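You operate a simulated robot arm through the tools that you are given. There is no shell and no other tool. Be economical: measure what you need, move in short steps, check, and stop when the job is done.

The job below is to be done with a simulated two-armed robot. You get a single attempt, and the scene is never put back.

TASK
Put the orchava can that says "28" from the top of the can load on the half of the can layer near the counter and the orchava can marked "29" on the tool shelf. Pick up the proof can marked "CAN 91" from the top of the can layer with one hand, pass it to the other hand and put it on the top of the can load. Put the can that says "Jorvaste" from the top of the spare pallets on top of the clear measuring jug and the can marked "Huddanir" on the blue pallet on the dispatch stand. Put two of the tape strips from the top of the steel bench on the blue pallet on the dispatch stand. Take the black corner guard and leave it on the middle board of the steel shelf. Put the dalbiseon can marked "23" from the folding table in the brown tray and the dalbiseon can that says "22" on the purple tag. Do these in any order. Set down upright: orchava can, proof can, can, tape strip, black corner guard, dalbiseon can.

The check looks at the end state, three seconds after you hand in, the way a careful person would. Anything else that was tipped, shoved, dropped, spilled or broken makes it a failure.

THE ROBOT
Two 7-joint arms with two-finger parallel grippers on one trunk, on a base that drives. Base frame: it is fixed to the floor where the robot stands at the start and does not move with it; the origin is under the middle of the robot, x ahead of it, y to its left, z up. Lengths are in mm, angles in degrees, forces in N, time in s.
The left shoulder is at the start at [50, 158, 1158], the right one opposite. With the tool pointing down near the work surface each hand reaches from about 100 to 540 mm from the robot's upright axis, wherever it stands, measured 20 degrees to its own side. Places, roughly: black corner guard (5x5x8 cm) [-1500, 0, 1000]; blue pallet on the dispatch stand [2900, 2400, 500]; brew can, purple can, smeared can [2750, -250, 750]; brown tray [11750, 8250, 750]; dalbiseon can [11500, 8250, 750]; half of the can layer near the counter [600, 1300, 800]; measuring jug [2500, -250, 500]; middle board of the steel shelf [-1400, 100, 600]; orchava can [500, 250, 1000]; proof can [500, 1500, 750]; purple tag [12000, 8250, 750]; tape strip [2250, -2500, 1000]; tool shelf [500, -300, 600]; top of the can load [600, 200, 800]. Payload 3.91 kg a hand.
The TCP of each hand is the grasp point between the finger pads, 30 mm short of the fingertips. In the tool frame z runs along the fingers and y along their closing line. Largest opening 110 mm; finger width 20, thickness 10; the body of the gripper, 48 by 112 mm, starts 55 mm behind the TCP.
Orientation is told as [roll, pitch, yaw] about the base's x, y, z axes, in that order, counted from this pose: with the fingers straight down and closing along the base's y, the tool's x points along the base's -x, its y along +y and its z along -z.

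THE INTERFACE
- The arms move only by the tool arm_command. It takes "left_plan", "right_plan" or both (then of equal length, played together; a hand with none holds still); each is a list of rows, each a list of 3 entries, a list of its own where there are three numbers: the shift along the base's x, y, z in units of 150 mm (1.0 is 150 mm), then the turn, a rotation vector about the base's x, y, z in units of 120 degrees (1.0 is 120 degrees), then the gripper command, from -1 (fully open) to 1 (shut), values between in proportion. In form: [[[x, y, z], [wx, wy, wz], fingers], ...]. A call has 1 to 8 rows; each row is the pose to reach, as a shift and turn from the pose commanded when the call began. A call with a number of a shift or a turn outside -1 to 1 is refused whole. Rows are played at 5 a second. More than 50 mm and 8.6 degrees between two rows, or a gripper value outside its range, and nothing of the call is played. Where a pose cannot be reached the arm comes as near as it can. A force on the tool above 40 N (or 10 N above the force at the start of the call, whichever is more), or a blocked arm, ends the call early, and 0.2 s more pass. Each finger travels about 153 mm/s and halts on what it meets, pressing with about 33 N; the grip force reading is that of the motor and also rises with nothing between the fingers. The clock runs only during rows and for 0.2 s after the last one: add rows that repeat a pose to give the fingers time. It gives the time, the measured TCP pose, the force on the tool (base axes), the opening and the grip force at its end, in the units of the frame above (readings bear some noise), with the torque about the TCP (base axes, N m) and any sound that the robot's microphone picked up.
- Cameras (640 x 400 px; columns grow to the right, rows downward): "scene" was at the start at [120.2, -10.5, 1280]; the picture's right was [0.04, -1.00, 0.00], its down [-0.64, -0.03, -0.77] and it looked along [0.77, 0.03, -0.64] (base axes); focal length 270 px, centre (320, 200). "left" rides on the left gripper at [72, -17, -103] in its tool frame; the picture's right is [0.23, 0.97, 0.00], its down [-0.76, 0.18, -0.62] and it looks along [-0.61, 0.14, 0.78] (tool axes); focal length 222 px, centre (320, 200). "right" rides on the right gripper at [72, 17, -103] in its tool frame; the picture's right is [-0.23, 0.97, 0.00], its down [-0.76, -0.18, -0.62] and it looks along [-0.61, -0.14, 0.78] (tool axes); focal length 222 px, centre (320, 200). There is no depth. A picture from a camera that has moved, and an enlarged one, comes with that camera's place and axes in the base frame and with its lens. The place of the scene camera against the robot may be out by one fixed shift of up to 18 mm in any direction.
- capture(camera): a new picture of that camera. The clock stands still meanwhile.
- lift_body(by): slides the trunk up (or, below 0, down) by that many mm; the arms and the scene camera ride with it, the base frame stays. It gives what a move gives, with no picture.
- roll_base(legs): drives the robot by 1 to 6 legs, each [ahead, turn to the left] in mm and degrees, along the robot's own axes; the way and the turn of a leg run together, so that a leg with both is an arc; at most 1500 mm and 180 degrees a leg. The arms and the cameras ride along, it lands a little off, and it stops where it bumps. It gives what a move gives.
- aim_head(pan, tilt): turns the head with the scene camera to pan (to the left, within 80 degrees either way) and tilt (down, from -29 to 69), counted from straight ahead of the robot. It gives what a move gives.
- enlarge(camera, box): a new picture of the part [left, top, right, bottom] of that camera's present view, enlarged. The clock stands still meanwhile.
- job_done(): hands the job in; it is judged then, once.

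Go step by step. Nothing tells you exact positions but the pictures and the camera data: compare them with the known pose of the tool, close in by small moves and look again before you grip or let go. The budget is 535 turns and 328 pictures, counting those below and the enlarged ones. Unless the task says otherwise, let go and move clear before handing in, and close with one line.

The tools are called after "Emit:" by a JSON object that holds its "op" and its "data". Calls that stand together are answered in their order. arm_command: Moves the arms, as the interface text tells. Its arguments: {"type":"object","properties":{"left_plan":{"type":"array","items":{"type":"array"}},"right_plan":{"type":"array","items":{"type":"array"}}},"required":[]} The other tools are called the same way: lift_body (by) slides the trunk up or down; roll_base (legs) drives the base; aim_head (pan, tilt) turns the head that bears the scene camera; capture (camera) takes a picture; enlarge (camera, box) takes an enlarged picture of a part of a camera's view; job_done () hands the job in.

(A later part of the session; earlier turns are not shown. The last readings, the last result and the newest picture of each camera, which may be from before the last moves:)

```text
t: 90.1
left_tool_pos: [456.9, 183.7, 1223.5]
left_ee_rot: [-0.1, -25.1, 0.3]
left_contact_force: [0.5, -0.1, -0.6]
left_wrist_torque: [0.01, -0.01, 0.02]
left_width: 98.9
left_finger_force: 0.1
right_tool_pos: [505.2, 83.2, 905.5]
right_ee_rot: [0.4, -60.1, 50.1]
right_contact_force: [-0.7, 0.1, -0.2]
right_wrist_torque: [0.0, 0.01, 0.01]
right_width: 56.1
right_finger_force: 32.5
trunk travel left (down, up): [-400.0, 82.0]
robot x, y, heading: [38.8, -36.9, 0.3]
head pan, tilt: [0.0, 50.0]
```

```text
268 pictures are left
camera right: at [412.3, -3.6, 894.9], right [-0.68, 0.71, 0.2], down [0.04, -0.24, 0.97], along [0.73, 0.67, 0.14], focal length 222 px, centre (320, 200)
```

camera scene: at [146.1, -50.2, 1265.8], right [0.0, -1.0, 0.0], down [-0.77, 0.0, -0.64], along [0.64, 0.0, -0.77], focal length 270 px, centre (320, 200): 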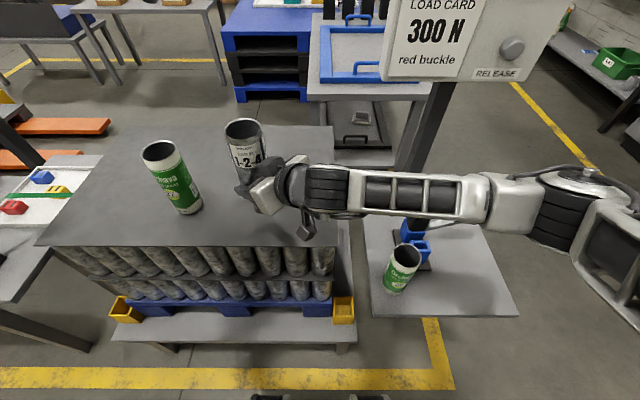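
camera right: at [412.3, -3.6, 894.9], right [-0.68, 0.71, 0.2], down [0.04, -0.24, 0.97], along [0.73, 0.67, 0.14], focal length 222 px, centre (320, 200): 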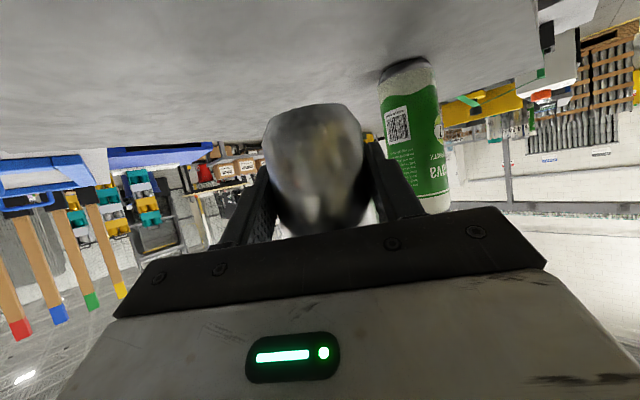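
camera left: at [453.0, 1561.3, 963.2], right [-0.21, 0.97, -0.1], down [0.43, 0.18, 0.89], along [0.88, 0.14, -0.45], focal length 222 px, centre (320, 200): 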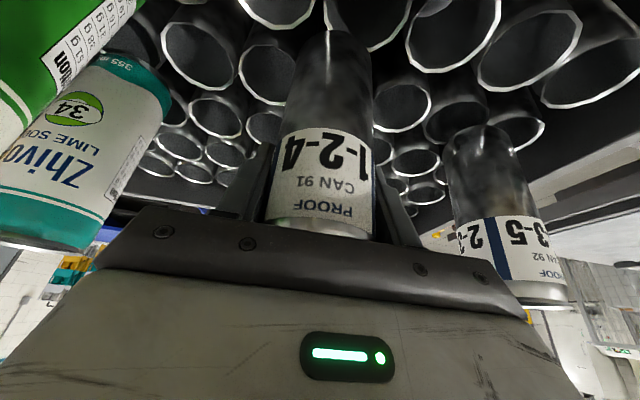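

Clear of can 27. I'll lower to touchdown.

Emit:
{"op": "arm_command", "data": {"right_plan": [[[0, 0, -0.2], [0, 0, 0], 1], [[0, 0, -0.26], [0, 0, 0], 1], [[0, 0, -0.29], [0, 0, 0], 1], [[0, 0, -0.32], [0, 0, 0], 1], [[0, 0, -0.35], [0, 0, 0], 1], [[0, 0, -0.38], [0, 0, 0], 1], [[0, 0, -0.41], [0, 0, 0], 1]]}}

Emit:
{"op": "capture", "data": {"camera": "scene"}}

```text
t: 91.7
left_tool_pos: [454.8, 183.0, 1224.6]
left_ee_rot: [-0.1, -25.1, 0.3]
left_contact_force: [0.1, 1.1, 0.3]
left_wrist_torque: [0.03, 0.01, 0.0]
left_width: 98.8
left_finger_force: 0.0
right_tool_pos: [503.8, 84.2, 851.1]
right_ee_rot: [0.1, -60.7, 50.5]
right_contact_force: [-1.0, -3.6, 19.3]
right_wrist_torque: [-0.28, 0.11, -0.03]
right_width: 55.9
right_finger_force: 33.0
trunk travel left (down, up): [-400.0, 82.0]
robot x, y, heading: [34.7, -37.8, 0.3]
head pan, tilt: [0.0, 50.0]
```

```text
267 pictures are left
camera scene: at [144.5, -50.9, 1266.3], right [0.0, -1.0, 0.0], down [-0.77, 0.0, -0.64], along [0.64, 0.0, -0.77], focal length 270 px, centre (320, 200)
```

scene: 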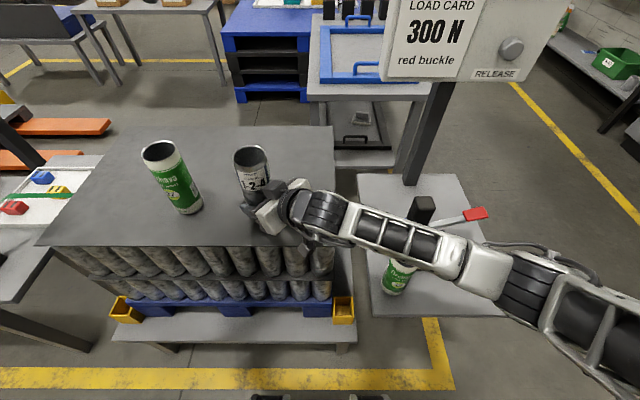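

Contact at 19 N. I'll ease off, open, and back out along the finger axis.

Emit:
{"op": "arm_command", "data": {"right_plan": [[[0, 0, 0.02], [0, 0, 0], 1], [[0, 0, 0.02], [0, 0, 0], 0.3], [[0, 0, 0.02], [0, 0, 0], -0.8], [[0, 0, 0.02], [0, 0, 0], -0.8], [[-0.12, -0.14, 0.13], [0, 0, 0], -0.8], [[-0.25, -0.3, 0.27], [0, 0, 0], -0.8], [[-0.4, -0.48, 0.5], [0, 0, 0], -0.8], [[-0.4, -0.48, 0.8], [0, 0, 0], -0.8]]}}

Emit:
{"op": "capture", "data": {"camera": "scene"}}

```text
t: 93.5
left_tool_pos: [456.8, 183.0, 1223.3]
left_ee_rot: [-0.1, -25.1, 0.3]
left_contact_force: [-0.1, 0.0, 0.6]
left_wrist_torque: [-0.02, 0.0, 0.02]
left_width: 99.0
left_finger_force: 0.0
right_tool_pos: [444.0, 10.8, 964.8]
right_ee_rot: [0.5, -60.0, 50.0]
right_contact_force: [-0.1, 0.3, -0.1]
right_wrist_torque: [-0.01, 0.03, 0.04]
right_width: 98.8
right_finger_force: 0.2
trunk travel left (down, up): [-400.0, 82.0]
robot x, y, heading: [33.2, -36.6, 0.4]
head pan, tilt: [0.0, 50.0]
```

```text
266 pictures are left
camera scene: at [146.1, -49.9, 1265.6], right [0.01, -1.0, 0.0], down [-0.77, 0.0, -0.64], along [0.64, 0.0, -0.77], focal length 270 px, centre (320, 200)
```

scene: 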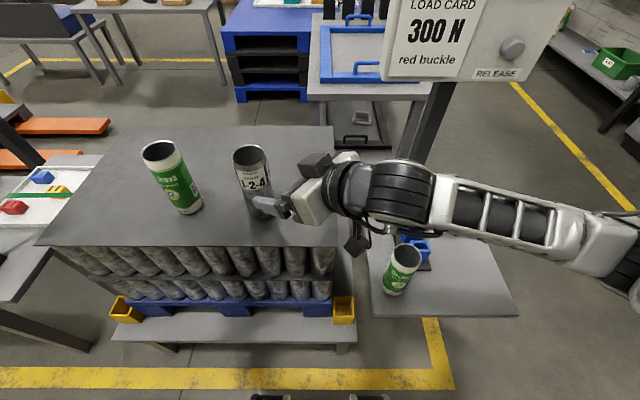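

CAN 91 stands on the load. I'll back off, return the hands to straight-down, and turn to find the corner guard behind.

Emit:
{"op": "roll_base", "data": {"legs": [[-300, 0]]}}

Emit:
{"op": "arm_command", "data": {"right_plan": [[[0, -0.1, 0.1], [-0.0218, 0.0467, -0.0377], -1], [[0, -0.2, 0.2], [-0.0435, 0.0934, -0.0754], -1], [[0, -0.3, 0.3], [-0.0653, 0.1401, -0.1131], -1], [[0, -0.4, 0.4], [-0.087, 0.1868, -0.1508], -1], [[0, -0.5, 0.4], [-0.1089, 0.2335, -0.1885], -1]], "left_plan": [[[0, 0.1, -0.1], [0, 0.05, 0], -1], [[0, 0.2, -0.3], [0, 0.1, 0], -1], [[0, 0.3, -0.5], [0, 0.15, 0], -1], [[0, 0.5, -0.7], [0, 0.208, 0], -1], [[0, 0.7, -0.8], [0, 0.208, 0], -1]]}}

Emit:
{"op": "arm_command", "data": {"right_plan": [[[0, -0.1, 0.1], [-0.0218, 0.0467, -0.0377], -1], [[0, -0.2, 0.2], [-0.0435, 0.0934, -0.0754], -1], [[0, -0.3, 0.3], [-0.0653, 0.1401, -0.1131], -1], [[0, -0.4, 0.4], [-0.087, 0.1868, -0.1508], -1], [[0, -0.5, 0.4], [-0.1089, 0.2335, -0.1885], -1]]}}

Emit:
{"op": "roll_base", "data": {"legs": [[0, 180]]}}

Emit:
{"op": "aim_head", "data": {"pan": 0, "tilt": 25}}

Emit:
{"op": "capture", "data": {"camera": "scene"}}

```text
t: 95.5
left_tool_pos: [157.7, 182.3, 1224.0]
left_ee_rot: [-0.1, -25.0, 0.4]
left_contact_force: [-0.6, -0.6, -0.9]
left_wrist_torque: [0.0, -0.03, 0.06]
left_width: 99.2
left_finger_force: 0.1
right_tool_pos: [144.1, 8.8, 965.6]
right_ee_rot: [0.3, -60.0, 50.2]
right_contact_force: [0.2, -0.9, 0.1]
right_wrist_torque: [-0.02, -0.01, -0.01]
right_width: 98.9
right_finger_force: 0.1
trunk travel left (down, up): [-400.0, 82.0]
robot x, y, heading: [-263.1, -40.1, 0.5]
head pan, tilt: [0.0, 50.0]
```

```text
t: 96.7
left_tool_pos: [158.3, 287.5, 1104.0]
left_ee_rot: [-0.1, 0.1, 0.4]
left_contact_force: [0.7, -0.4, -0.2]
left_wrist_torque: [0.02, 0.0, -0.03]
left_width: 110.1
left_finger_force: 0.0
right_tool_pos: [146.0, -65.7, 1025.5]
right_ee_rot: [8.3, -29.6, 21.2]
right_contact_force: [-0.6, 0.2, 0.1]
right_wrist_torque: [-0.01, 0.03, -0.01]
right_width: 110.0
right_finger_force: 0.1
trunk travel left (down, up): [-400.0, 82.0]
robot x, y, heading: [-267.1, -36.0, 0.3]
head pan, tilt: [0.0, 50.0]
```

```text
t: 97.9
left_tool_pos: [157.9, 288.6, 1103.8]
left_ee_rot: [0.0, -0.1, 0.4]
left_contact_force: [0.2, 0.4, -0.9]
left_wrist_torque: [-0.02, 0.0, -0.02]
left_width: 110.2
left_finger_force: 0.1
right_tool_pos: [145.5, -140.8, 1085.3]
right_ee_rot: [0.6, 0.1, 0.1]
right_contact_force: [-0.1, -0.9, 0.1]
right_wrist_torque: [-0.04, 0.0, -0.02]
right_width: 110.0
right_finger_force: 0.0
trunk travel left (down, up): [-400.0, 82.0]
robot x, y, heading: [-266.7, -34.5, 0.4]
head pan, tilt: [0.0, 50.0]
```

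```text
t: 105.7
left_tool_pos: [-687.0, -368.0, 1103.3]
left_ee_rot: [0.0, 0.0, -179.2]
left_contact_force: [-0.1, 0.2, -0.6]
left_wrist_torque: [-0.02, 0.02, 0.0]
left_width: 110.1
left_finger_force: 0.0
right_tool_pos: [-676.3, 62.5, 1085.6]
right_ee_rot: [0.6, 0.1, -179.6]
right_contact_force: [-0.1, -0.7, 0.6]
right_wrist_torque: [0.0, -0.01, 0.01]
right_width: 110.1
right_finger_force: 0.0
trunk travel left (down, up): [-400.0, 82.0]
robot x, y, heading: [-266.0, -40.2, -179.3]
head pan, tilt: [0.0, 50.0]
```

```text
t: 106.6
left_tool_pos: [-685.6, -368.2, 1103.8]
left_ee_rot: [0.1, 0.0, -179.3]
left_contact_force: [0.8, -0.9, 0.3]
left_wrist_torque: [0.0, 0.01, 0.02]
left_width: 110.4
left_finger_force: 0.3
right_tool_pos: [-676.4, 62.3, 1084.2]
right_ee_rot: [0.6, 0.0, -179.7]
right_contact_force: [-0.2, 0.5, 0.1]
right_wrist_torque: [0.0, -0.03, -0.02]
right_width: 110.3
right_finger_force: 0.0
trunk travel left (down, up): [-400.0, 82.0]
robot x, y, heading: [-264.6, -36.9, -179.2]
head pan, tilt: [0.0, 25.0]
```

```text
265 pictures are left
camera scene: at [-401.9, -54.2, 1303.1], right [-0.01, 1.0, 0.0], down [0.42, 0.01, -0.91], along [-0.91, -0.01, -0.42], focal length 270 px, centre (320, 200)
```

scene: 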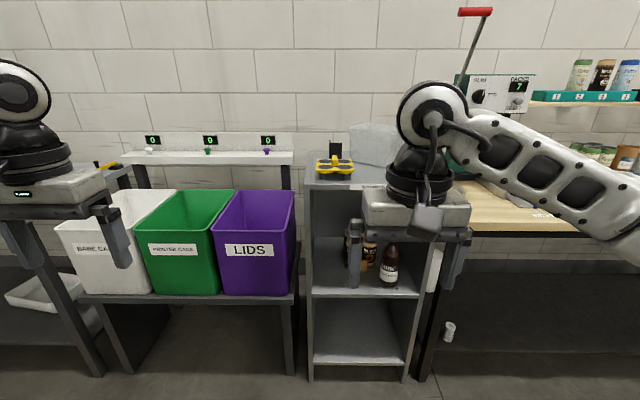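

I see the steel shelf ahead, and the right arm partly hides it. I'll move the right hand aside and look closer.

Emit:
{"op": "arm_command", "data": {"right_plan": [[[0, 0.3, 0], [0, 0, 0], -1], [[0, 0.6, 0], [0, 0, 0], -1], [[0, 0.9, 0], [0, 0, 0], -1], [[0, 1, 0], [0, 0, 0], -1]]}}

Emit:
{"op": "enlarge", "data": {"camera": "scene", "box": [290, 120, 470, 320]}}

```text
t: 107.6
left_tool_pos: [-686.9, -367.9, 1104.3]
left_ee_rot: [0.1, 0.0, -179.2]
left_contact_force: [0.2, 0.1, 0.2]
left_wrist_torque: [0.01, -0.04, 0.01]
left_width: 109.8
left_finger_force: 0.0
right_tool_pos: [-674.5, 213.7, 1084.6]
right_ee_rot: [0.6, 0.2, -179.5]
right_contact_force: [0.1, 0.8, 0.3]
right_wrist_torque: [-0.02, 0.01, 0.01]
right_width: 110.1
right_finger_force: 0.0
trunk travel left (down, up): [-400.0, 82.0]
robot x, y, heading: [-264.6, -41.2, -179.3]
head pan, tilt: [0.0, 25.0]
```

```text
2.00 times, centred on (380, 220) of scene
camera zoom: at [-401.9, -54.3, 1303.2], right [-0.01, 1.0, 0.0], down [0.42, 0.01, -0.91], along [-0.91, -0.01, -0.42], focal length 540 px, centre (200, 160)
```

zoom: 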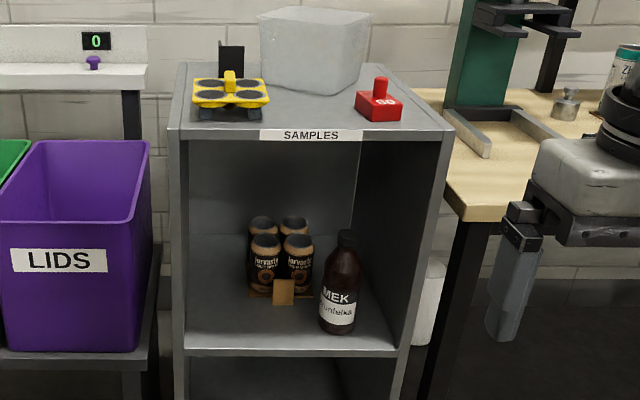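

The black corner guard is on the shelf's top, behind a yellow 4-cup tray. The middle board holds four brown cans and a MEK bottle, with free space at the front-left. I'll line up with the shelf centre (y≈100) and move closer.

Emit:
{"op": "roll_base", "data": {"legs": [[0, -90], [140, 0], [0, 89], [330, 0]]}}

Emit:
{"op": "aim_head", "data": {"pan": 0, "tilt": 30}}

Emit:
{"op": "capture", "data": {"camera": "scene"}}

Emit:
{"op": "capture", "data": {"camera": "left"}}

```text
t: 118.3
left_tool_pos: [-1025.2, -218.0, 1104.2]
left_ee_rot: [0.1, -0.1, 179.7]
left_contact_force: [-0.4, -0.6, -0.3]
left_wrist_torque: [0.03, 0.04, -0.01]
left_width: 109.7
left_finger_force: 0.1
right_tool_pos: [-1002.7, 363.3, 1083.4]
right_ee_rot: [0.6, 0.0, 179.4]
right_contact_force: [-0.9, 0.3, -0.4]
right_wrist_torque: [0.0, -0.02, -0.01]
right_width: 110.2
right_finger_force: 0.0
trunk travel left (down, up): [-400.0, 82.0]
robot x, y, heading: [-598.4, 104.8, 179.6]
head pan, tilt: [0.0, 25.0]
```

```text
t: 119.0
left_tool_pos: [-1023.5, -217.2, 1103.4]
left_ee_rot: [0.1, 0.0, 179.7]
left_contact_force: [0.4, 0.6, 0.5]
left_wrist_torque: [-0.01, 0.01, 0.0]
left_width: 110.0
left_finger_force: 0.1
right_tool_pos: [-1002.8, 363.3, 1083.3]
right_ee_rot: [0.7, 0.0, 179.4]
right_contact_force: [0.0, 0.5, 0.2]
right_wrist_torque: [0.0, 0.01, -0.02]
right_width: 110.1
right_finger_force: 0.1
trunk travel left (down, up): [-400.0, 82.0]
robot x, y, heading: [-591.7, 104.2, 179.6]
head pan, tilt: [0.0, 30.0]
```

```text
263 pictures are left
camera scene: at [-732.1, 90.1, 1295.3], right [0.01, 1.0, 0.0], down [0.5, 0.0, -0.87], along [-0.87, 0.01, -0.5], focal length 270 px, centre (320, 200)
```

scene: 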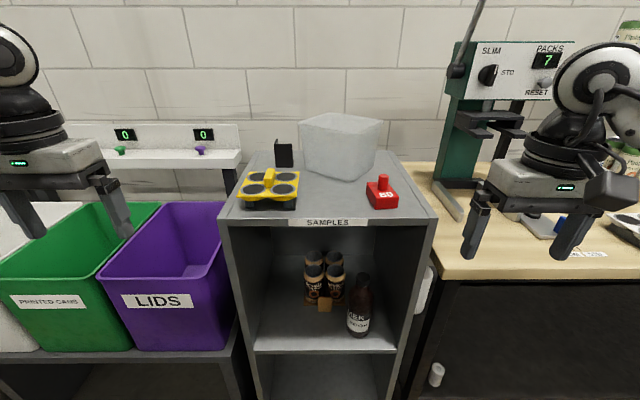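

```text
262 pictures are left
camera left: at [-951.9, -201.2, 1207.2], right [0.22, -0.98, 0.0], down [-0.76, -0.17, 0.62], along [-0.61, -0.14, -0.78], focal length 222 px, centre (320, 200)
```

left: 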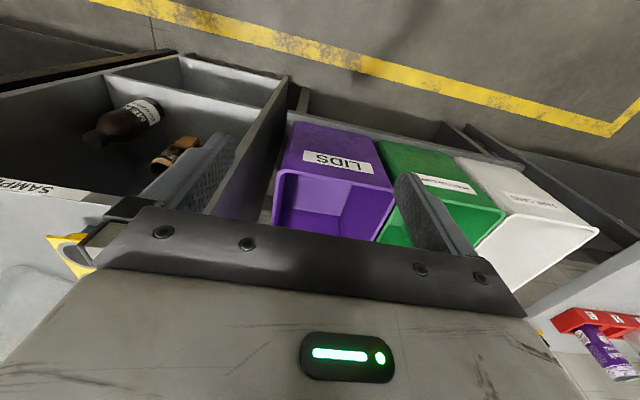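

Emit:
{"op": "enlarge", "data": {"camera": "scene", "box": [240, 120, 340, 210]}}

Emit:
{"op": "enlarge", "data": {"camera": "scene", "box": [220, 210, 440, 400]}}

```text
4.44 times, centred on (290, 165) of scene
camera zoom: at [-732.1, 90.1, 1295.3], right [0.01, 1.0, 0.0], down [0.5, 0.0, -0.87], along [-0.87, 0.01, -0.5], focal length 1201 px, centre (453, 356)
```

zoom: 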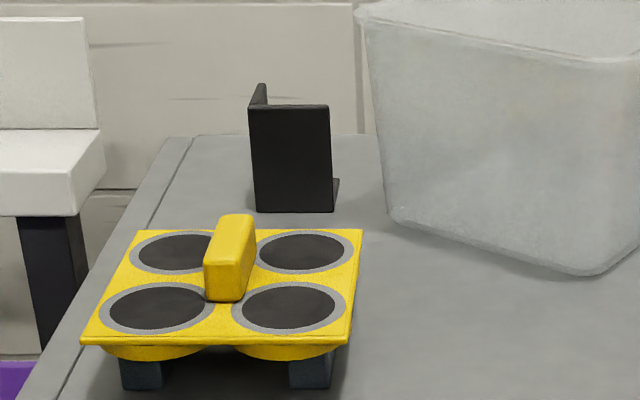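

```text
2.11 times, centred on (330, 305) of scene
camera zoom: at [-732.1, 90.1, 1295.3], right [0.01, 1.0, 0.0], down [0.5, 0.0, -0.87], along [-0.87, 0.01, -0.5], focal length 569 px, centre (299, -21)
```

zoom: 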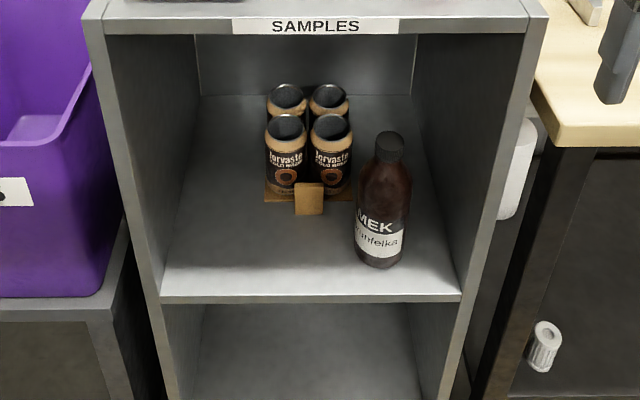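

The guard is a thin-plate corner with its front plate at x≈-1428 and left plate at y≈-40, close to the clear box. I'll raise the left hand, tuck the right arm in, and move closer.

Emit:
{"op": "arm_command", "data": {"left_plan": [[[0, 0.1, 0.25], [0, 0, 0], -1], [[0, 0.2, 0.5], [0, 0, 0], -1], [[0, 0.3, 0.75], [0, 0, 0], -1], [[0, 0.5, 0.75], [0, 0, 0], -1]], "right_plan": [[[0.25, -0.05, 0.1], [0, 0, 0], -1], [[0.5, -0.15, 0.2], [0, 0, 0], -1], [[0.75, -0.25, 0.3], [0, 0, 0], -1], [[1, -0.35, 0.4], [0, 0, 0], -1]]}}

Emit:
{"op": "roll_base", "data": {"legs": [[270, 0]]}}

Emit:
{"op": "capture", "data": {"camera": "left"}}

Emit:
{"op": "aim_head", "data": {"pan": 0, "tilt": 40}}

Emit:
{"op": "capture", "data": {"camera": "scene"}}

```text
t: 120.0
left_tool_pos: [-1025.0, -141.1, 1218.8]
left_ee_rot: [-0.1, 0.0, 179.8]
left_contact_force: [0.0, -0.4, 0.1]
left_wrist_torque: [0.01, 0.01, 0.01]
left_width: 110.0
left_finger_force: 0.1
right_tool_pos: [-852.9, 312.4, 1142.4]
right_ee_rot: [0.4, 0.0, 179.4]
right_contact_force: [0.4, 0.0, -0.2]
right_wrist_torque: [0.02, -0.02, -0.02]
right_width: 109.9
right_finger_force: 0.1
trunk travel left (down, up): [-400.0, 82.0]
robot x, y, heading: [-595.8, 103.1, 179.7]
head pan, tilt: [0.0, 30.0]
```

```text
t: 121.9
left_tool_pos: [-1293.9, -140.9, 1218.1]
left_ee_rot: [0.1, 0.0, 179.9]
left_contact_force: [-0.8, -0.1, 0.1]
left_wrist_torque: [-0.02, 0.0, -0.03]
left_width: 110.1
left_finger_force: 0.1
right_tool_pos: [-1122.6, 311.8, 1142.3]
right_ee_rot: [0.7, 0.1, 179.4]
right_contact_force: [0.0, -0.4, -0.4]
right_wrist_torque: [-0.02, -0.02, 0.02]
right_width: 109.9
right_finger_force: 0.1
trunk travel left (down, up): [-400.0, 82.0]
robot x, y, heading: [-865.5, 106.5, 179.8]
head pan, tilt: [0.0, 30.0]
```

```text
259 pictures are left
camera left: at [-1220.5, -124.4, 1321.1], right [0.22, -0.97, 0.0], down [-0.76, -0.17, 0.62], along [-0.61, -0.14, -0.78], focal length 222 px, centre (320, 200)
```

left: 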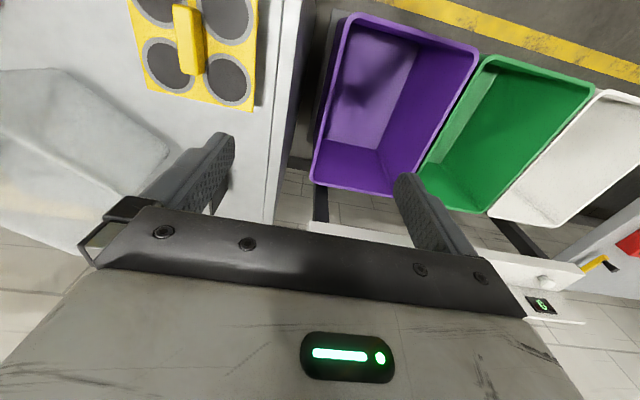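

```text
t: 122.6
left_tool_pos: [-1292.5, -140.3, 1217.4]
left_ee_rot: [0.1, 0.0, 179.8]
left_contact_force: [-0.7, -0.2, 0.7]
left_wrist_torque: [0.02, 0.01, 0.01]
left_width: 110.0
left_finger_force: 0.0
right_tool_pos: [-1123.2, 311.6, 1143.5]
right_ee_rot: [0.6, 0.0, 179.6]
right_contact_force: [-0.7, -0.3, 1.5]
right_wrist_torque: [-0.04, 0.0, 0.01]
right_width: 110.0
right_finger_force: 0.0
trunk travel left (down, up): [-400.0, 82.0]
robot x, y, heading: [-868.8, 109.3, 179.8]
head pan, tilt: [0.0, 40.0]
```

```text
258 pictures are left
camera scene: at [-995.7, 91.0, 1279.9], right [0.0, 1.0, 0.0], down [0.64, 0.0, -0.77], along [-0.77, 0.0, -0.64], focal length 270 px, centre (320, 200)
```

scene: 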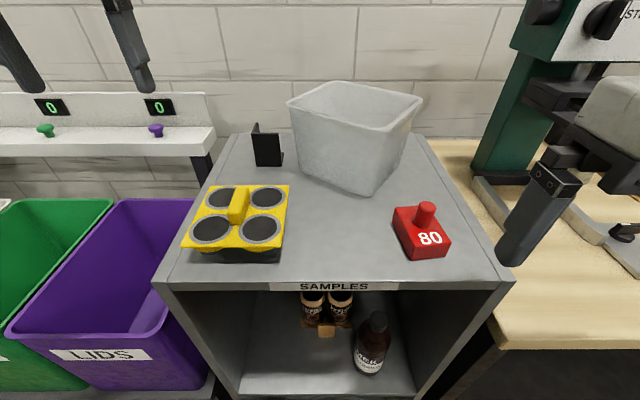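

Emit:
{"op": "arm_command", "data": {"left_plan": [[[-0.2, 0.2, 0], [0, 0, 0], 0.0], [[-0.4, 0.4, 0], [0, 0, 0], 0.1], [[-0.6, 0.6, -0.1], [0, 0, 0], 0.18], [[-0.75, 0.66, -0.25], [0, 0, 0], 0.18]]}}

Emit:
{"op": "capture", "data": {"camera": "left"}}

Emit:
{"op": "enlarge", "data": {"camera": "scene", "box": [200, 60, 380, 210]}}

```text
t: 123.6
left_tool_pos: [-1354.2, -90.1, 1187.5]
left_ee_rot: [0.1, 0.0, 180.0]
left_contact_force: [0.3, 0.4, 0.3]
left_wrist_torque: [0.01, 0.02, 0.0]
left_width: 44.9
left_finger_force: 0.0
left hand out of reach, approached as far as the arm can: row 2, 3, 4
right_tool_pos: [-1123.5, 311.1, 1143.2]
right_ee_rot: [0.5, -0.2, 179.6]
right_contact_force: [-0.3, 0.0, 0.2]
right_wrist_torque: [0.0, 0.01, 0.0]
right_width: 109.8
right_finger_force: 0.1
trunk travel left (down, up): [-400.0, 82.0]
robot x, y, heading: [-870.4, 104.2, 180.0]
head pan, tilt: [0.0, 40.0]
```

```text
257 pictures are left
camera left: at [-1281.5, -72.0, 1290.0], right [0.23, -0.97, 0.0], down [-0.76, -0.18, 0.62], along [-0.61, -0.14, -0.78], focal length 222 px, centre (320, 200)
```

left: 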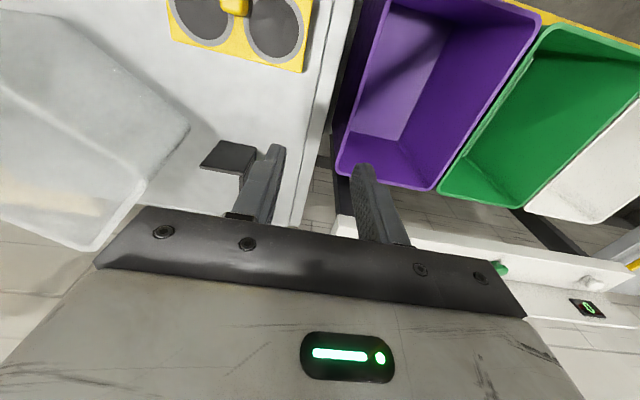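

```text
2.67 times, centred on (290, 135) of scene
camera zoom: at [-995.6, 90.9, 1279.9], right [0.0, 1.0, 0.0], down [0.64, 0.0, -0.77], along [-0.77, 0.0, -0.64], focal length 721 px, centre (400, 373)
```

zoom: 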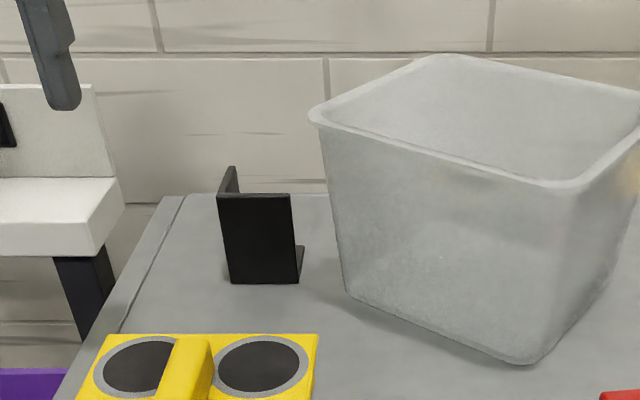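

I need a cleaner view of the guard, so I'll shift the hand aside and lower.

Emit:
{"op": "arm_command", "data": {"left_plan": [[[0, -0.3, -0.2], [0, 0, 0], 0.18], [[0, -0.5, -0.35], [0, 0, 0], 0.18]]}}

Emit:
{"op": "capture", "data": {"camera": "left"}}

```text
refused: row 1 steps farther than a row can; nothing moved
```

```text
255 pictures are left
camera left: at [-1281.5, -72.0, 1290.0], right [0.23, -0.97, 0.0], down [-0.76, -0.18, 0.62], along [-0.61, -0.14, -0.78], focal length 222 px, centre (320, 200)
```

left: 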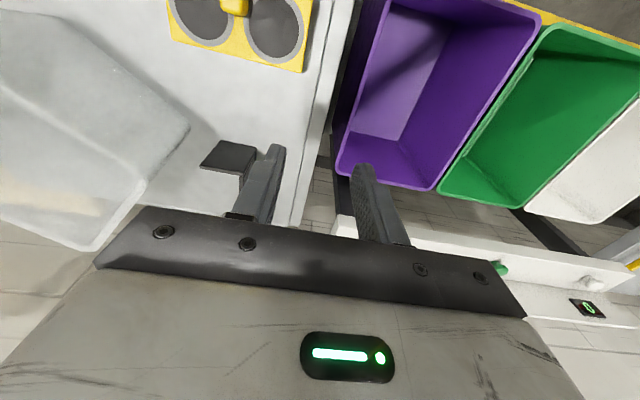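

Emit:
{"op": "arm_command", "data": {"left_plan": [[[0, -0.25, -0.2], [0, 0, 0], 0.18], [[0, -0.4, -0.4], [0, 0, 0], 0.18]]}}

Emit:
{"op": "capture", "data": {"camera": "left"}}

```text
t: 124.2
left_tool_pos: [-1353.0, -148.1, 1125.2]
left_ee_rot: [0.1, -0.2, 179.7]
left_contact_force: [0.4, -0.1, 0.6]
left_wrist_torque: [0.0, -0.01, 0.0]
left_width: 45.4
left_finger_force: 0.0
right_tool_pos: [-1123.3, 312.7, 1143.2]
right_ee_rot: [0.6, -0.1, 179.6]
right_contact_force: [0.1, 0.6, 0.0]
right_wrist_torque: [0.01, -0.02, -0.01]
right_width: 110.1
right_finger_force: 0.0
trunk travel left (down, up): [-400.0, 82.0]
robot x, y, heading: [-869.8, 103.8, 179.8]
head pan, tilt: [0.0, 40.0]
```

```text
254 pictures are left
camera left: at [-1281.1, -131.6, 1228.8], right [0.22, -0.97, 0.0], down [-0.76, -0.17, 0.62], along [-0.61, -0.14, -0.78], focal length 222 px, centre (320, 200)
```

left: 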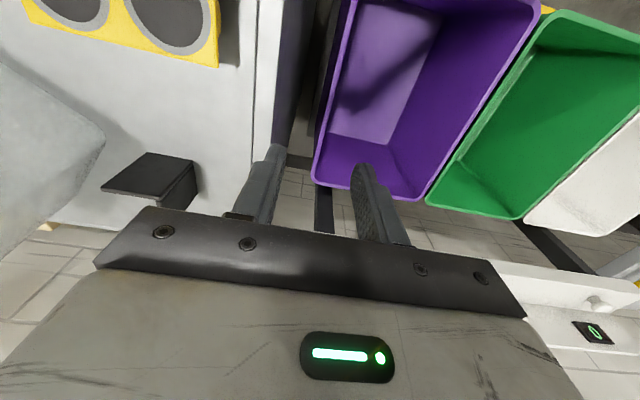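

Wrist triangulation puts the guard's front plate at x≈-1432, y -19…+27, top z≈1075–1085. The clear box's flared rim is too close for closing along y, so I'll turn the hand by -90° to pinch the front plate front-to-back.

Emit:
{"op": "arm_command", "data": {"left_plan": [[[0.05, 0, 0.05], [0, 0, -0.07], 0.1], [[0.1, 0, 0.1], [0, 0, -0.14], 0.1], [[0.1, 0, 0.15], [0, 0, -0.21], 0.1], [[0.1, 0, 0.2], [0, 0, -0.28], 0.1], [[0.1, 0, 0.2], [0, 0, -0.35], 0.1], [[0.1, 0, 0.2], [0, 0, -0.42], 0.1], [[0.1, 0, 0.2], [0, 0, -0.49], 0.1], [[0.1, 0, 0.2], [0, 0, -0.56], 0.1]]}}

Emit:
{"op": "arm_command", "data": {"left_plan": [[[0, 0, 0], [0, 0, -0.07], 0.1], [[0, 0, 0], [0, 0, -0.14], 0.1], [[0, 0, 0], [0, 0, -0.19], 0.1]]}}

Emit:
{"op": "roll_base", "data": {"legs": [[25, 0]]}}

Emit:
{"op": "capture", "data": {"camera": "left"}}

Emit:
{"op": "capture", "data": {"camera": "scene"}}

```text
t: 126.0
left_tool_pos: [-1340.5, -150.1, 1155.3]
left_ee_rot: [0.2, 0.0, 112.5]
left_contact_force: [0.6, 0.9, -0.6]
left_wrist_torque: [-0.02, 0.0, 0.01]
left_width: 49.4
left_finger_force: 0.1
right_tool_pos: [-1123.5, 313.0, 1142.3]
right_ee_rot: [0.6, 0.1, 179.6]
right_contact_force: [-0.5, -0.3, 0.6]
right_wrist_torque: [-0.02, -0.04, 0.02]
right_width: 109.8
right_finger_force: 0.1
trunk travel left (down, up): [-400.0, 82.0]
robot x, y, heading: [-861.4, 105.1, 179.6]
head pan, tilt: [0.0, 40.0]
```

```text
t: 126.8
left_tool_pos: [-1339.8, -150.8, 1156.0]
left_ee_rot: [0.0, 0.0, 89.7]
left_contact_force: [0.0, -0.2, -0.2]
left_wrist_torque: [0.03, 0.02, 0.04]
left_width: 49.3
left_finger_force: 0.0
right_tool_pos: [-1123.8, 312.1, 1142.1]
right_ee_rot: [0.5, 0.0, 179.5]
right_contact_force: [-0.2, -0.9, 0.1]
right_wrist_torque: [0.0, -0.01, -0.01]
right_width: 109.9
right_finger_force: 0.0
trunk travel left (down, up): [-400.0, 82.0]
robot x, y, heading: [-860.5, 107.1, 179.7]
head pan, tilt: [0.0, 40.0]
```

```text
t: 127.7
left_tool_pos: [-1358.6, -150.0, 1156.3]
left_ee_rot: [0.1, -0.1, 89.8]
left_contact_force: [-0.3, -0.4, 0.5]
left_wrist_torque: [0.01, 0.02, -0.03]
left_width: 49.6
left_finger_force: 0.0
right_tool_pos: [-1142.5, 311.7, 1143.6]
right_ee_rot: [0.5, 0.0, 179.5]
right_contact_force: [0.5, 0.5, -0.4]
right_wrist_torque: [-0.02, 0.01, 0.0]
right_width: 110.1
right_finger_force: 0.2
trunk travel left (down, up): [-400.0, 82.0]
robot x, y, heading: [-886.6, 104.5, 179.7]
head pan, tilt: [0.0, 40.0]
stopped in leg 1: the robot was blocked; the commanded pose is now the measured one
```

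```text
253 pictures are left
camera left: at [-1342.3, -223.3, 1258.8], right [-0.97, -0.22, 0.0], down [-0.17, 0.76, 0.62], along [-0.14, 0.61, -0.78], focal length 222 px, centre (320, 200)
```

left: 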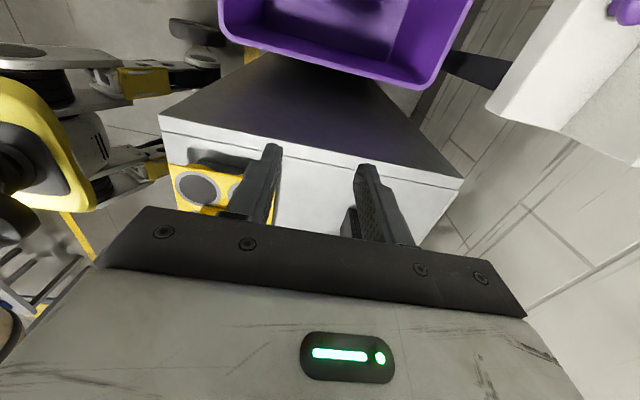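

```text
252 pictures are left
camera scene: at [-1014.8, 91.0, 1280.0], right [0.0, 1.0, 0.0], down [0.64, 0.0, -0.77], along [-0.77, 0.0, -0.64], focal length 270 px, centre (320, 200)
```

scene: 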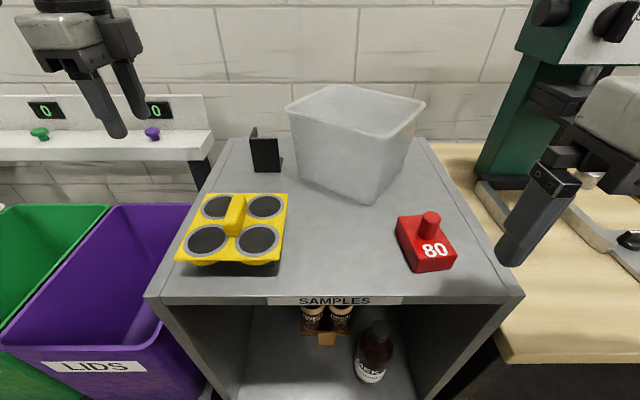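

Emit:
{"op": "arm_command", "data": {"left_plan": [[[-0.2, 0.15, 0], [0, 0, 0], 0.1], [[-0.4, 0.3, 0], [0, 0, 0], 0.1], [[-0.48, 0.45, 0], [0, 0, 0], 0.1]]}}

Emit:
{"op": "capture", "data": {"camera": "left"}}

```text
t: 128.5
left_tool_pos: [-1404.1, -101.9, 1144.4]
left_ee_rot: [0.1, 0.1, 89.8]
left_contact_force: [-1.0, -0.2, -0.7]
left_wrist_torque: [-0.04, -0.06, 0.01]
left_width: 49.5
left_finger_force: 0.2
left hand out of reach, approached as far as the arm can: row 2, 3
right_tool_pos: [-1144.2, 312.4, 1143.0]
right_ee_rot: [0.6, 0.0, 179.5]
right_contact_force: [0.0, -0.4, 0.2]
right_wrist_torque: [-0.02, -0.07, 0.01]
right_width: 110.1
right_finger_force: 0.1
trunk travel left (down, up): [-400.0, 82.0]
robot x, y, heading: [-886.0, 103.6, 179.6]
head pan, tilt: [0.0, 40.0]
```

```text
251 pictures are left
camera left: at [-1386.7, -174.2, 1247.4], right [-0.97, -0.23, 0.0], down [-0.18, 0.76, 0.62], along [-0.14, 0.61, -0.78], focal length 222 px, centre (320, 200)
```

left: 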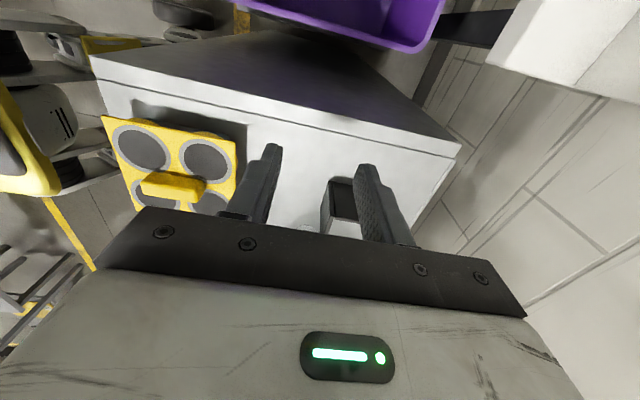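

Reach improves when the hand is lower relative to the shoulders, so I'll raise the trunk 80 mm and come down.

Emit:
{"op": "lift_body", "data": {"by": 80}}

Emit:
{"op": "arm_command", "data": {"left_plan": [[[-0.1, 0.1, -0.2], [0, 0, 0], 0.1], [[-0.18, 0.25, -0.4], [0, 0, 0], 0.1], [[-0.18, 0.4, -0.6], [0, 0, 0], 0.1]]}}

Emit:
{"op": "capture", "data": {"camera": "left"}}

```text
t: 129.7
left_tool_pos: [-1403.3, -101.0, 1224.4]
left_ee_rot: [0.1, -0.2, 89.7]
left_contact_force: [-0.2, -0.7, -0.1]
left_wrist_torque: [-0.01, -0.01, 0.01]
left_width: 49.5
left_finger_force: 0.1
right_tool_pos: [-1143.1, 312.0, 1221.8]
right_ee_rot: [0.6, 0.0, 179.5]
right_contact_force: [-0.2, -0.2, -0.3]
right_wrist_torque: [-0.03, 0.03, 0.03]
right_width: 110.0
right_finger_force: 0.0
trunk travel left (down, up): [-480.0, 2.0]
robot x, y, heading: [-887.0, 104.1, 179.7]
head pan, tilt: [0.0, 40.0]
```

```text
t: 130.5
left_tool_pos: [-1393.2, -72.0, 1136.6]
left_ee_rot: [0.1, -0.1, 89.8]
left_contact_force: [-0.1, 0.1, -1.1]
left_wrist_torque: [0.02, 0.03, 0.0]
left_width: 49.6
left_finger_force: 0.1
left hand out of reach, approached as far as the arm can: row 1, 2, 3
right_tool_pos: [-1142.5, 311.0, 1222.7]
right_ee_rot: [0.5, -0.1, 179.6]
right_contact_force: [-0.3, 0.2, -0.2]
right_wrist_torque: [0.02, -0.01, -0.01]
right_width: 110.1
right_finger_force: 0.0
trunk travel left (down, up): [-480.0, 2.0]
robot x, y, heading: [-884.7, 103.7, 179.8]
head pan, tilt: [0.0, 40.0]
```

```text
250 pictures are left
camera left: at [-1376.1, -144.9, 1239.7], right [-0.97, -0.22, 0.0], down [-0.17, 0.76, 0.63], along [-0.14, 0.61, -0.78], focal length 222 px, centre (320, 200)
```

left: 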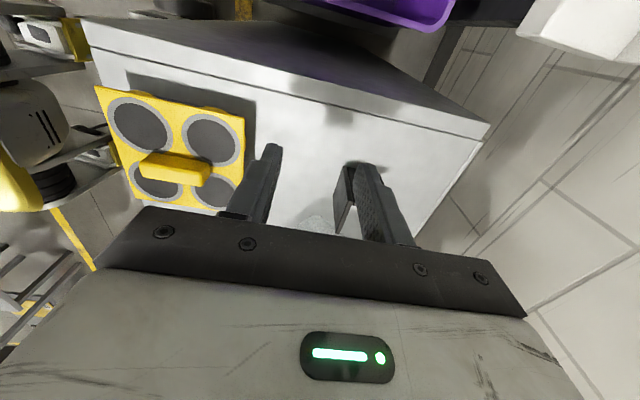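

The reach is worse with a vertical yawed hand. I'll lean the hand so the fingers point down and toward +y (roll +30°), which brings the wrist out to the left.

Emit:
{"op": "arm_command", "data": {"left_plan": [[[0, 0, 0.05], [0.065, 0, 0], 0.1], [[0, 0, 0.05], [0.13, 0, 0], 0.1], [[-0.1, 0, 0.05], [0.19, 0, 0], 0.1], [[-0.2, 0, 0.05], [0.25, 0, 0], 0.1], [[-0.27, 0.1, 0.05], [0.25, 0, 0], 0.1]]}}

Emit:
{"op": "capture", "data": {"camera": "left"}}

Emit:
{"op": "capture", "data": {"camera": "scene"}}

```text
t: 131.7
left_tool_pos: [-1436.0, -55.7, 1143.5]
left_ee_rot: [0.1, -30.2, 89.8]
left_contact_force: [-0.4, 0.1, -0.4]
left_wrist_torque: [-0.01, 0.01, -0.02]
left_width: 49.5
left_finger_force: 0.0
right_tool_pos: [-1142.6, 313.2, 1221.8]
right_ee_rot: [0.6, 0.0, 179.5]
right_contact_force: [-0.2, 0.1, 0.1]
right_wrist_torque: [0.0, 0.01, -0.04]
right_width: 109.9
right_finger_force: 0.0
trunk travel left (down, up): [-480.0, 2.0]
robot x, y, heading: [-885.4, 104.3, 180.0]
head pan, tilt: [0.0, 40.0]
```

```text
249 pictures are left
camera left: at [-1418.7, -170.6, 1196.4], right [-0.97, -0.19, -0.11], down [-0.17, 0.35, 0.92], along [-0.14, 0.92, -0.37], focal length 222 px, centre (320, 200)
```

left: 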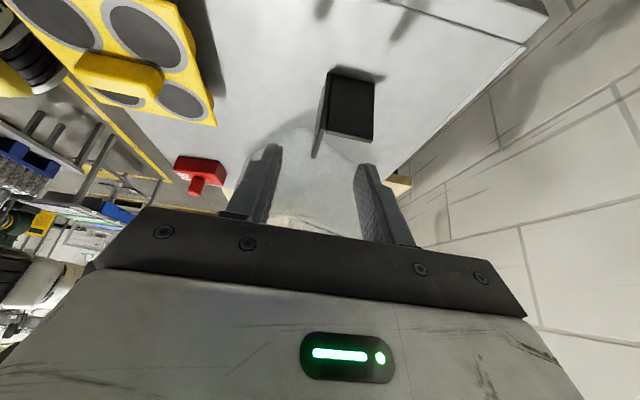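

```text
248 pictures are left
camera scene: at [-1016.0, 91.8, 1359.9], right [0.0, 1.0, 0.0], down [0.64, 0.0, -0.77], along [-0.77, 0.0, -0.64], focal length 270 px, centre (320, 200)
```

scene: 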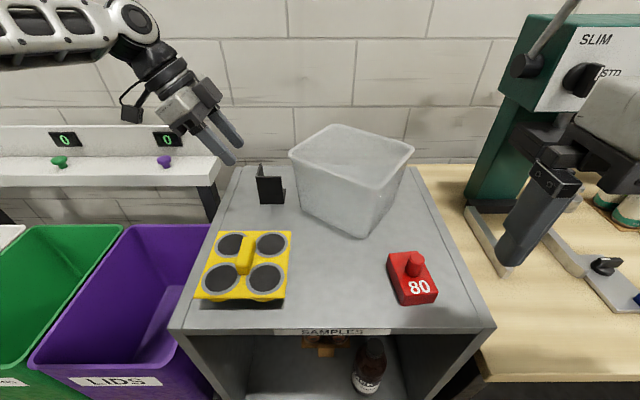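

Now the view is clear: the front plate is at x≈-1437 and its top at 1075. I'll slide in along the finger axis to straddle the plate.

Emit:
{"op": "arm_command", "data": {"left_plan": [[[-0.01, 0.09, 0], [0, 0, 0], 0.1], [[-0.01, 0.19, -0.18], [0, 0, 0], 0.1], [[-0.01, 0.29, -0.36], [0, 0, 0], 0.1]]}}

Emit:
{"op": "capture", "data": {"camera": "left"}}

Emit:
{"op": "enlarge", "data": {"camera": "scene", "box": [180, 60, 360, 220]}}

```text
t: 132.5
left_tool_pos: [-1417.7, -24.8, 1099.8]
left_ee_rot: [0.6, -30.3, 89.7]
left_contact_force: [-1.7, -1.2, 7.1]
left_wrist_torque: [0.02, 0.25, 0.05]
left_width: 49.8
left_finger_force: 0.6
left hand out of reach, approached as far as the arm can: row 2, 3
right_tool_pos: [-1142.6, 312.1, 1222.3]
right_ee_rot: [0.6, -0.1, 179.4]
right_contact_force: [-0.3, -0.9, -0.1]
right_wrist_torque: [-0.01, -0.03, -0.01]
right_width: 110.0
right_finger_force: 0.0
trunk travel left (down, up): [-480.0, 2.0]
robot x, y, heading: [-884.4, 104.1, 179.7]
head pan, tilt: [0.0, 40.0]
```

```text
247 pictures are left
camera left: at [-1400.1, -139.5, 1151.3], right [-0.97, -0.2, -0.11], down [-0.17, 0.34, 0.92], along [-0.15, 0.92, -0.37], focal length 222 px, centre (320, 200)
```

left: 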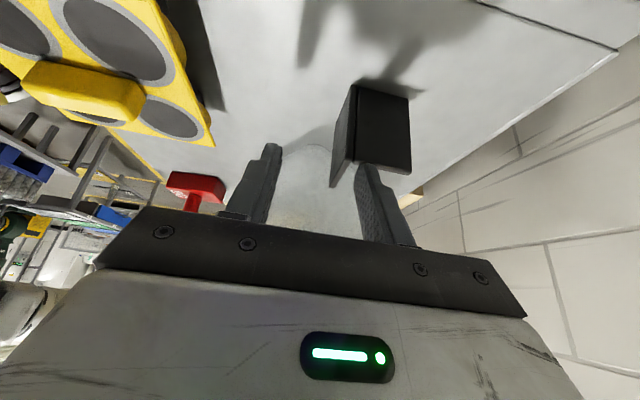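

```text
2.50 times, centred on (270, 140) of scene
camera zoom: at [-1014.9, 91.0, 1360.2], right [0.0, 1.0, 0.0], down [0.64, 0.0, -0.77], along [-0.77, 0.0, -0.64], focal length 676 px, centre (445, 350)
```

zoom: 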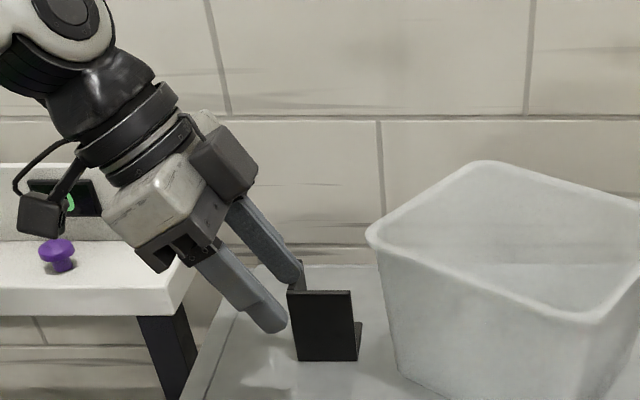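

The reach limit pulled the hand forward and the rear finger lightly touched the guard's top. I'll back off up-left, then use a lower trunk so the hand is relatively higher.

Emit:
{"op": "arm_command", "data": {"left_plan": [[[0, -0.1, 0.25], [0, 0, 0], 0.1], [[-0.05, -0.2, 0.5], [0, 0, 0], 0.1]]}}

Emit:
{"op": "lift_body", "data": {"by": -80}}

Emit:
{"op": "arm_command", "data": {"left_plan": [[[-0.1, -0.05, 0.15], [0, 0, 0], 0.1], [[-0.1, 0.1, 0.2], [0, 0, 0], 0.1], [[-0.1, 0.3, 0.2], [0, 0, 0], 0.1]]}}

Emit:
{"op": "capture", "data": {"camera": "left"}}

```text
t: 133.1
left_tool_pos: [-1424.5, -52.6, 1173.6]
left_ee_rot: [0.2, -30.0, 89.8]
left_contact_force: [0.3, 0.0, -0.2]
left_wrist_torque: [-0.01, 0.03, 0.01]
left_width: 49.8
left_finger_force: 0.0
right_tool_pos: [-1144.2, 312.1, 1221.9]
right_ee_rot: [0.7, 0.0, 179.5]
right_contact_force: [-0.1, 0.4, 0.6]
right_wrist_torque: [-0.03, 0.04, -0.04]
right_width: 110.2
right_finger_force: 0.1
trunk travel left (down, up): [-480.0, 2.0]
robot x, y, heading: [-883.6, 104.0, 179.8]
head pan, tilt: [0.0, 40.0]
```

```text
t: 134.3
left_tool_pos: [-1423.9, -54.2, 1091.4]
left_ee_rot: [0.1, -30.1, 89.7]
left_contact_force: [0.6, 0.6, 0.6]
left_wrist_torque: [-0.01, -0.01, 0.03]
left_width: 49.9
left_finger_force: 0.1
right_tool_pos: [-1142.9, 311.6, 1142.0]
right_ee_rot: [0.6, 0.0, 179.4]
right_contact_force: [0.1, -0.1, 0.0]
right_wrist_torque: [0.01, -0.02, -0.03]
right_width: 109.8
right_finger_force: 0.1
trunk travel left (down, up): [-400.0, 82.0]
robot x, y, heading: [-884.9, 104.1, 179.9]
head pan, tilt: [0.0, 40.0]
```

```text
t: 135.1
left_tool_pos: [-1423.3, -18.2, 1121.4]
left_ee_rot: [0.2, -30.0, 89.8]
left_contact_force: [-0.2, 0.2, -0.1]
left_wrist_torque: [0.0, 0.0, -0.04]
left_width: 49.4
left_finger_force: 0.0
left hand out of reach, approached as far as the arm can: row 2, 3
right_tool_pos: [-1144.3, 312.6, 1142.9]
right_ee_rot: [0.6, 0.0, 179.6]
right_contact_force: [0.3, -0.1, -0.5]
right_wrist_torque: [-0.01, 0.0, -0.02]
right_width: 109.9
right_finger_force: 0.1
trunk travel left (down, up): [-400.0, 82.0]
robot x, y, heading: [-883.7, 104.1, 180.0]
head pan, tilt: [0.0, 40.0]
```

```text
245 pictures are left
camera left: at [-1405.9, -134.2, 1174.5], right [-0.97, -0.2, -0.11], down [-0.17, 0.35, 0.92], along [-0.14, 0.92, -0.37], focal length 222 px, centre (320, 200)
```

left: 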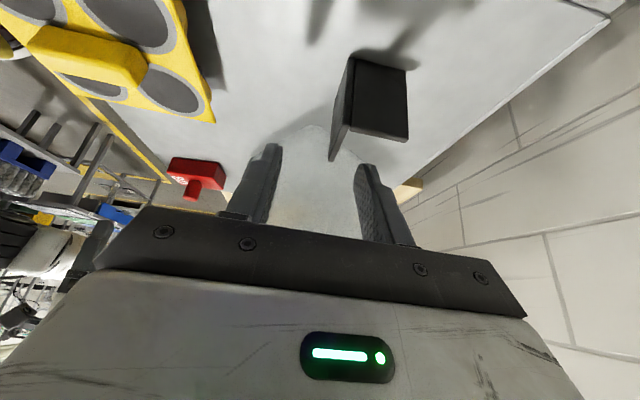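

The arm's limit is really the inward side: it reaches farther ahead when the target is well to its left. I'll back off and shift the robot about 140 mm to the right.

Emit:
{"op": "arm_command", "data": {"left_plan": [[[0, -0.2, 0.25], [0, 0, 0], 0.1], [[0.1, -0.4, 0.45], [0, 0, 0], 0.1]]}}

Emit:
{"op": "roll_base", "data": {"legs": [[-150, 0], [0, -90], [140, 0], [0, 90], [100, 0]]}}

Emit:
{"op": "capture", "data": {"camera": "scene"}}

```text
t: 135.7
left_tool_pos: [-1407.4, -79.7, 1191.1]
left_ee_rot: [0.3, -30.1, 89.8]
left_contact_force: [0.1, 0.4, -0.3]
left_wrist_torque: [0.01, 0.02, 0.02]
left_width: 49.7
left_finger_force: 0.0
right_tool_pos: [-1142.5, 311.9, 1142.7]
right_ee_rot: [0.5, 0.1, 179.5]
right_contact_force: [-0.7, -0.3, -0.2]
right_wrist_torque: [-0.03, 0.03, -0.01]
right_width: 110.0
right_finger_force: 0.2
trunk travel left (down, up): [-400.0, 82.0]
robot x, y, heading: [-882.9, 105.1, 179.7]
head pan, tilt: [0.0, 40.0]
```

```text
t: 146.3
left_tool_pos: [-1362.7, 68.7, 1190.6]
left_ee_rot: [0.1, -30.2, 89.1]
left_contact_force: [-0.6, 0.4, -0.3]
left_wrist_torque: [0.05, -0.03, -0.03]
left_width: 49.6
left_finger_force: 0.0
right_tool_pos: [-1093.9, 456.3, 1143.0]
right_ee_rot: [0.5, 0.0, 178.8]
right_contact_force: [-0.2, -0.6, -0.5]
right_wrist_torque: [-0.01, -0.01, -0.03]
right_width: 109.9
right_finger_force: 0.1
trunk travel left (down, up): [-400.0, 82.0]
robot x, y, heading: [-837.9, 246.9, 179.2]
head pan, tilt: [0.0, 40.0]
```

```text
244 pictures are left
camera scene: at [-968.2, 234.0, 1279.8], right [0.02, 1.0, 0.0], down [0.64, -0.01, -0.77], along [-0.77, 0.01, -0.64], focal length 270 px, centre (320, 200)
```

scene: 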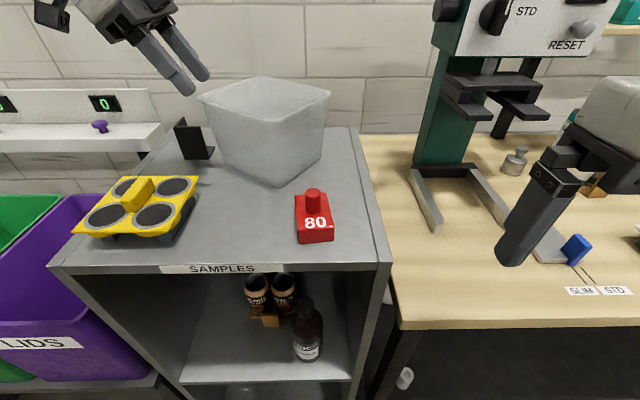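

Emit:
{"op": "roll_base", "data": {"legs": [[38, 0.6]]}}

Emit:
{"op": "arm_command", "data": {"left_plan": [[[-0.05, -0.3, 0], [0, 0, 0], 0.1], [[-0.1, -0.6, 0], [0, 0, 0], 0.1], [[-0.2, -0.8, -0.1], [0, 0, 0], 0.1]]}}

Emit:
{"op": "capture", "data": {"camera": "left"}}

```text
t: 147.2
left_tool_pos: [-1398.4, 63.3, 1189.6]
left_ee_rot: [0.1, -30.0, 89.8]
left_contact_force: [0.0, 0.3, -0.5]
left_wrist_torque: [0.01, -0.01, -0.01]
left_width: 49.5
left_finger_force: 0.0
right_tool_pos: [-1134.2, 454.5, 1141.5]
right_ee_rot: [0.5, 0.0, 179.5]
right_contact_force: [-0.2, 0.3, -0.2]
right_wrist_torque: [0.0, 0.02, 0.01]
right_width: 110.1
right_finger_force: 0.1
trunk travel left (down, up): [-400.0, 82.0]
robot x, y, heading: [-878.3, 247.4, 179.9]
head pan, tilt: [0.0, 40.0]
```

```text
t: 148.0
left_tool_pos: [-1430.4, -56.8, 1173.7]
left_ee_rot: [0.2, -30.0, 89.5]
left_contact_force: [-1.6, -0.5, -0.6]
left_wrist_torque: [-0.01, -0.05, 0.02]
left_width: 49.5
left_finger_force: 0.1
right_tool_pos: [-1131.7, 453.9, 1142.7]
right_ee_rot: [0.5, -0.1, 179.4]
right_contact_force: [-0.3, -0.4, 0.0]
right_wrist_torque: [-0.02, 0.0, 0.02]
right_width: 110.2
right_finger_force: 0.0
trunk travel left (down, up): [-400.0, 82.0]
robot x, y, heading: [-874.3, 246.1, 179.8]
head pan, tilt: [0.0, 40.0]
```

```text
243 pictures are left
camera left: at [-1413.2, -171.2, 1227.2], right [-0.98, -0.19, -0.11], down [-0.17, 0.35, 0.92], along [-0.14, 0.92, -0.37], focal length 222 px, centre (320, 200)
```

left: 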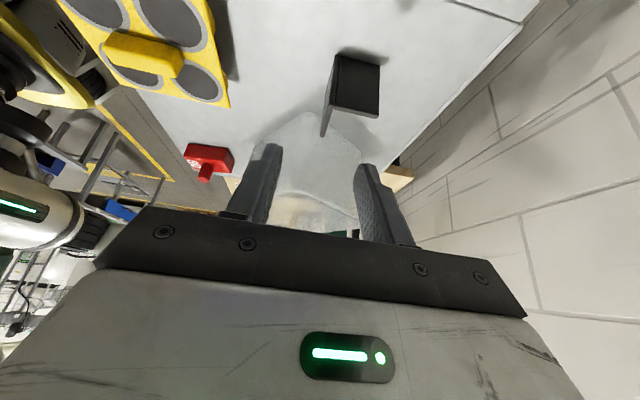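

Emit:
{"op": "arm_command", "data": {"left_plan": [[[-0.05, 0.1, -0.15], [0, 0, 0], 0.1], [[-0.05, 0.24, -0.42], [0, 0, 0], 0.1]]}}

Emit:
{"op": "capture", "data": {"camera": "left"}}

```text
t: 148.6
left_tool_pos: [-1437.5, -20.7, 1111.9]
left_ee_rot: [0.3, -30.0, 89.6]
left_contact_force: [0.6, 0.2, 0.4]
left_wrist_torque: [-0.01, -0.01, 0.02]
left_width: 49.6
left_finger_force: 0.0
right_tool_pos: [-1131.5, 453.6, 1142.1]
right_ee_rot: [0.5, 0.0, 179.5]
right_contact_force: [0.8, 0.2, -0.7]
right_wrist_torque: [0.02, -0.04, -0.05]
right_width: 110.2
right_finger_force: 0.1
trunk travel left (down, up): [-400.0, 82.0]
robot x, y, heading: [-876.1, 247.5, 179.7]
head pan, tilt: [0.0, 40.0]
```

```text
242 pictures are left
camera left: at [-1421.1, -136.2, 1164.4], right [-0.98, -0.19, -0.11], down [-0.17, 0.35, 0.92], along [-0.14, 0.92, -0.37], focal length 222 px, centre (320, 200)
```

left: 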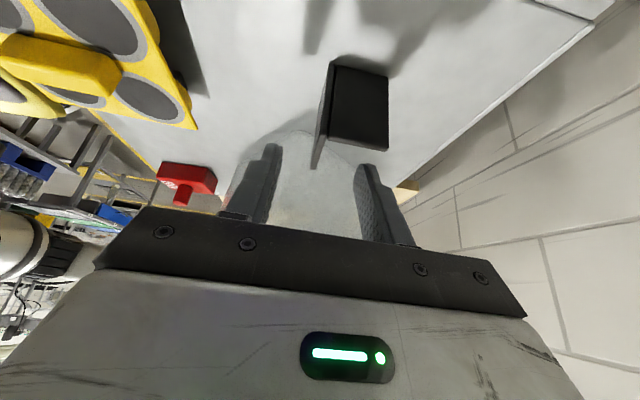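

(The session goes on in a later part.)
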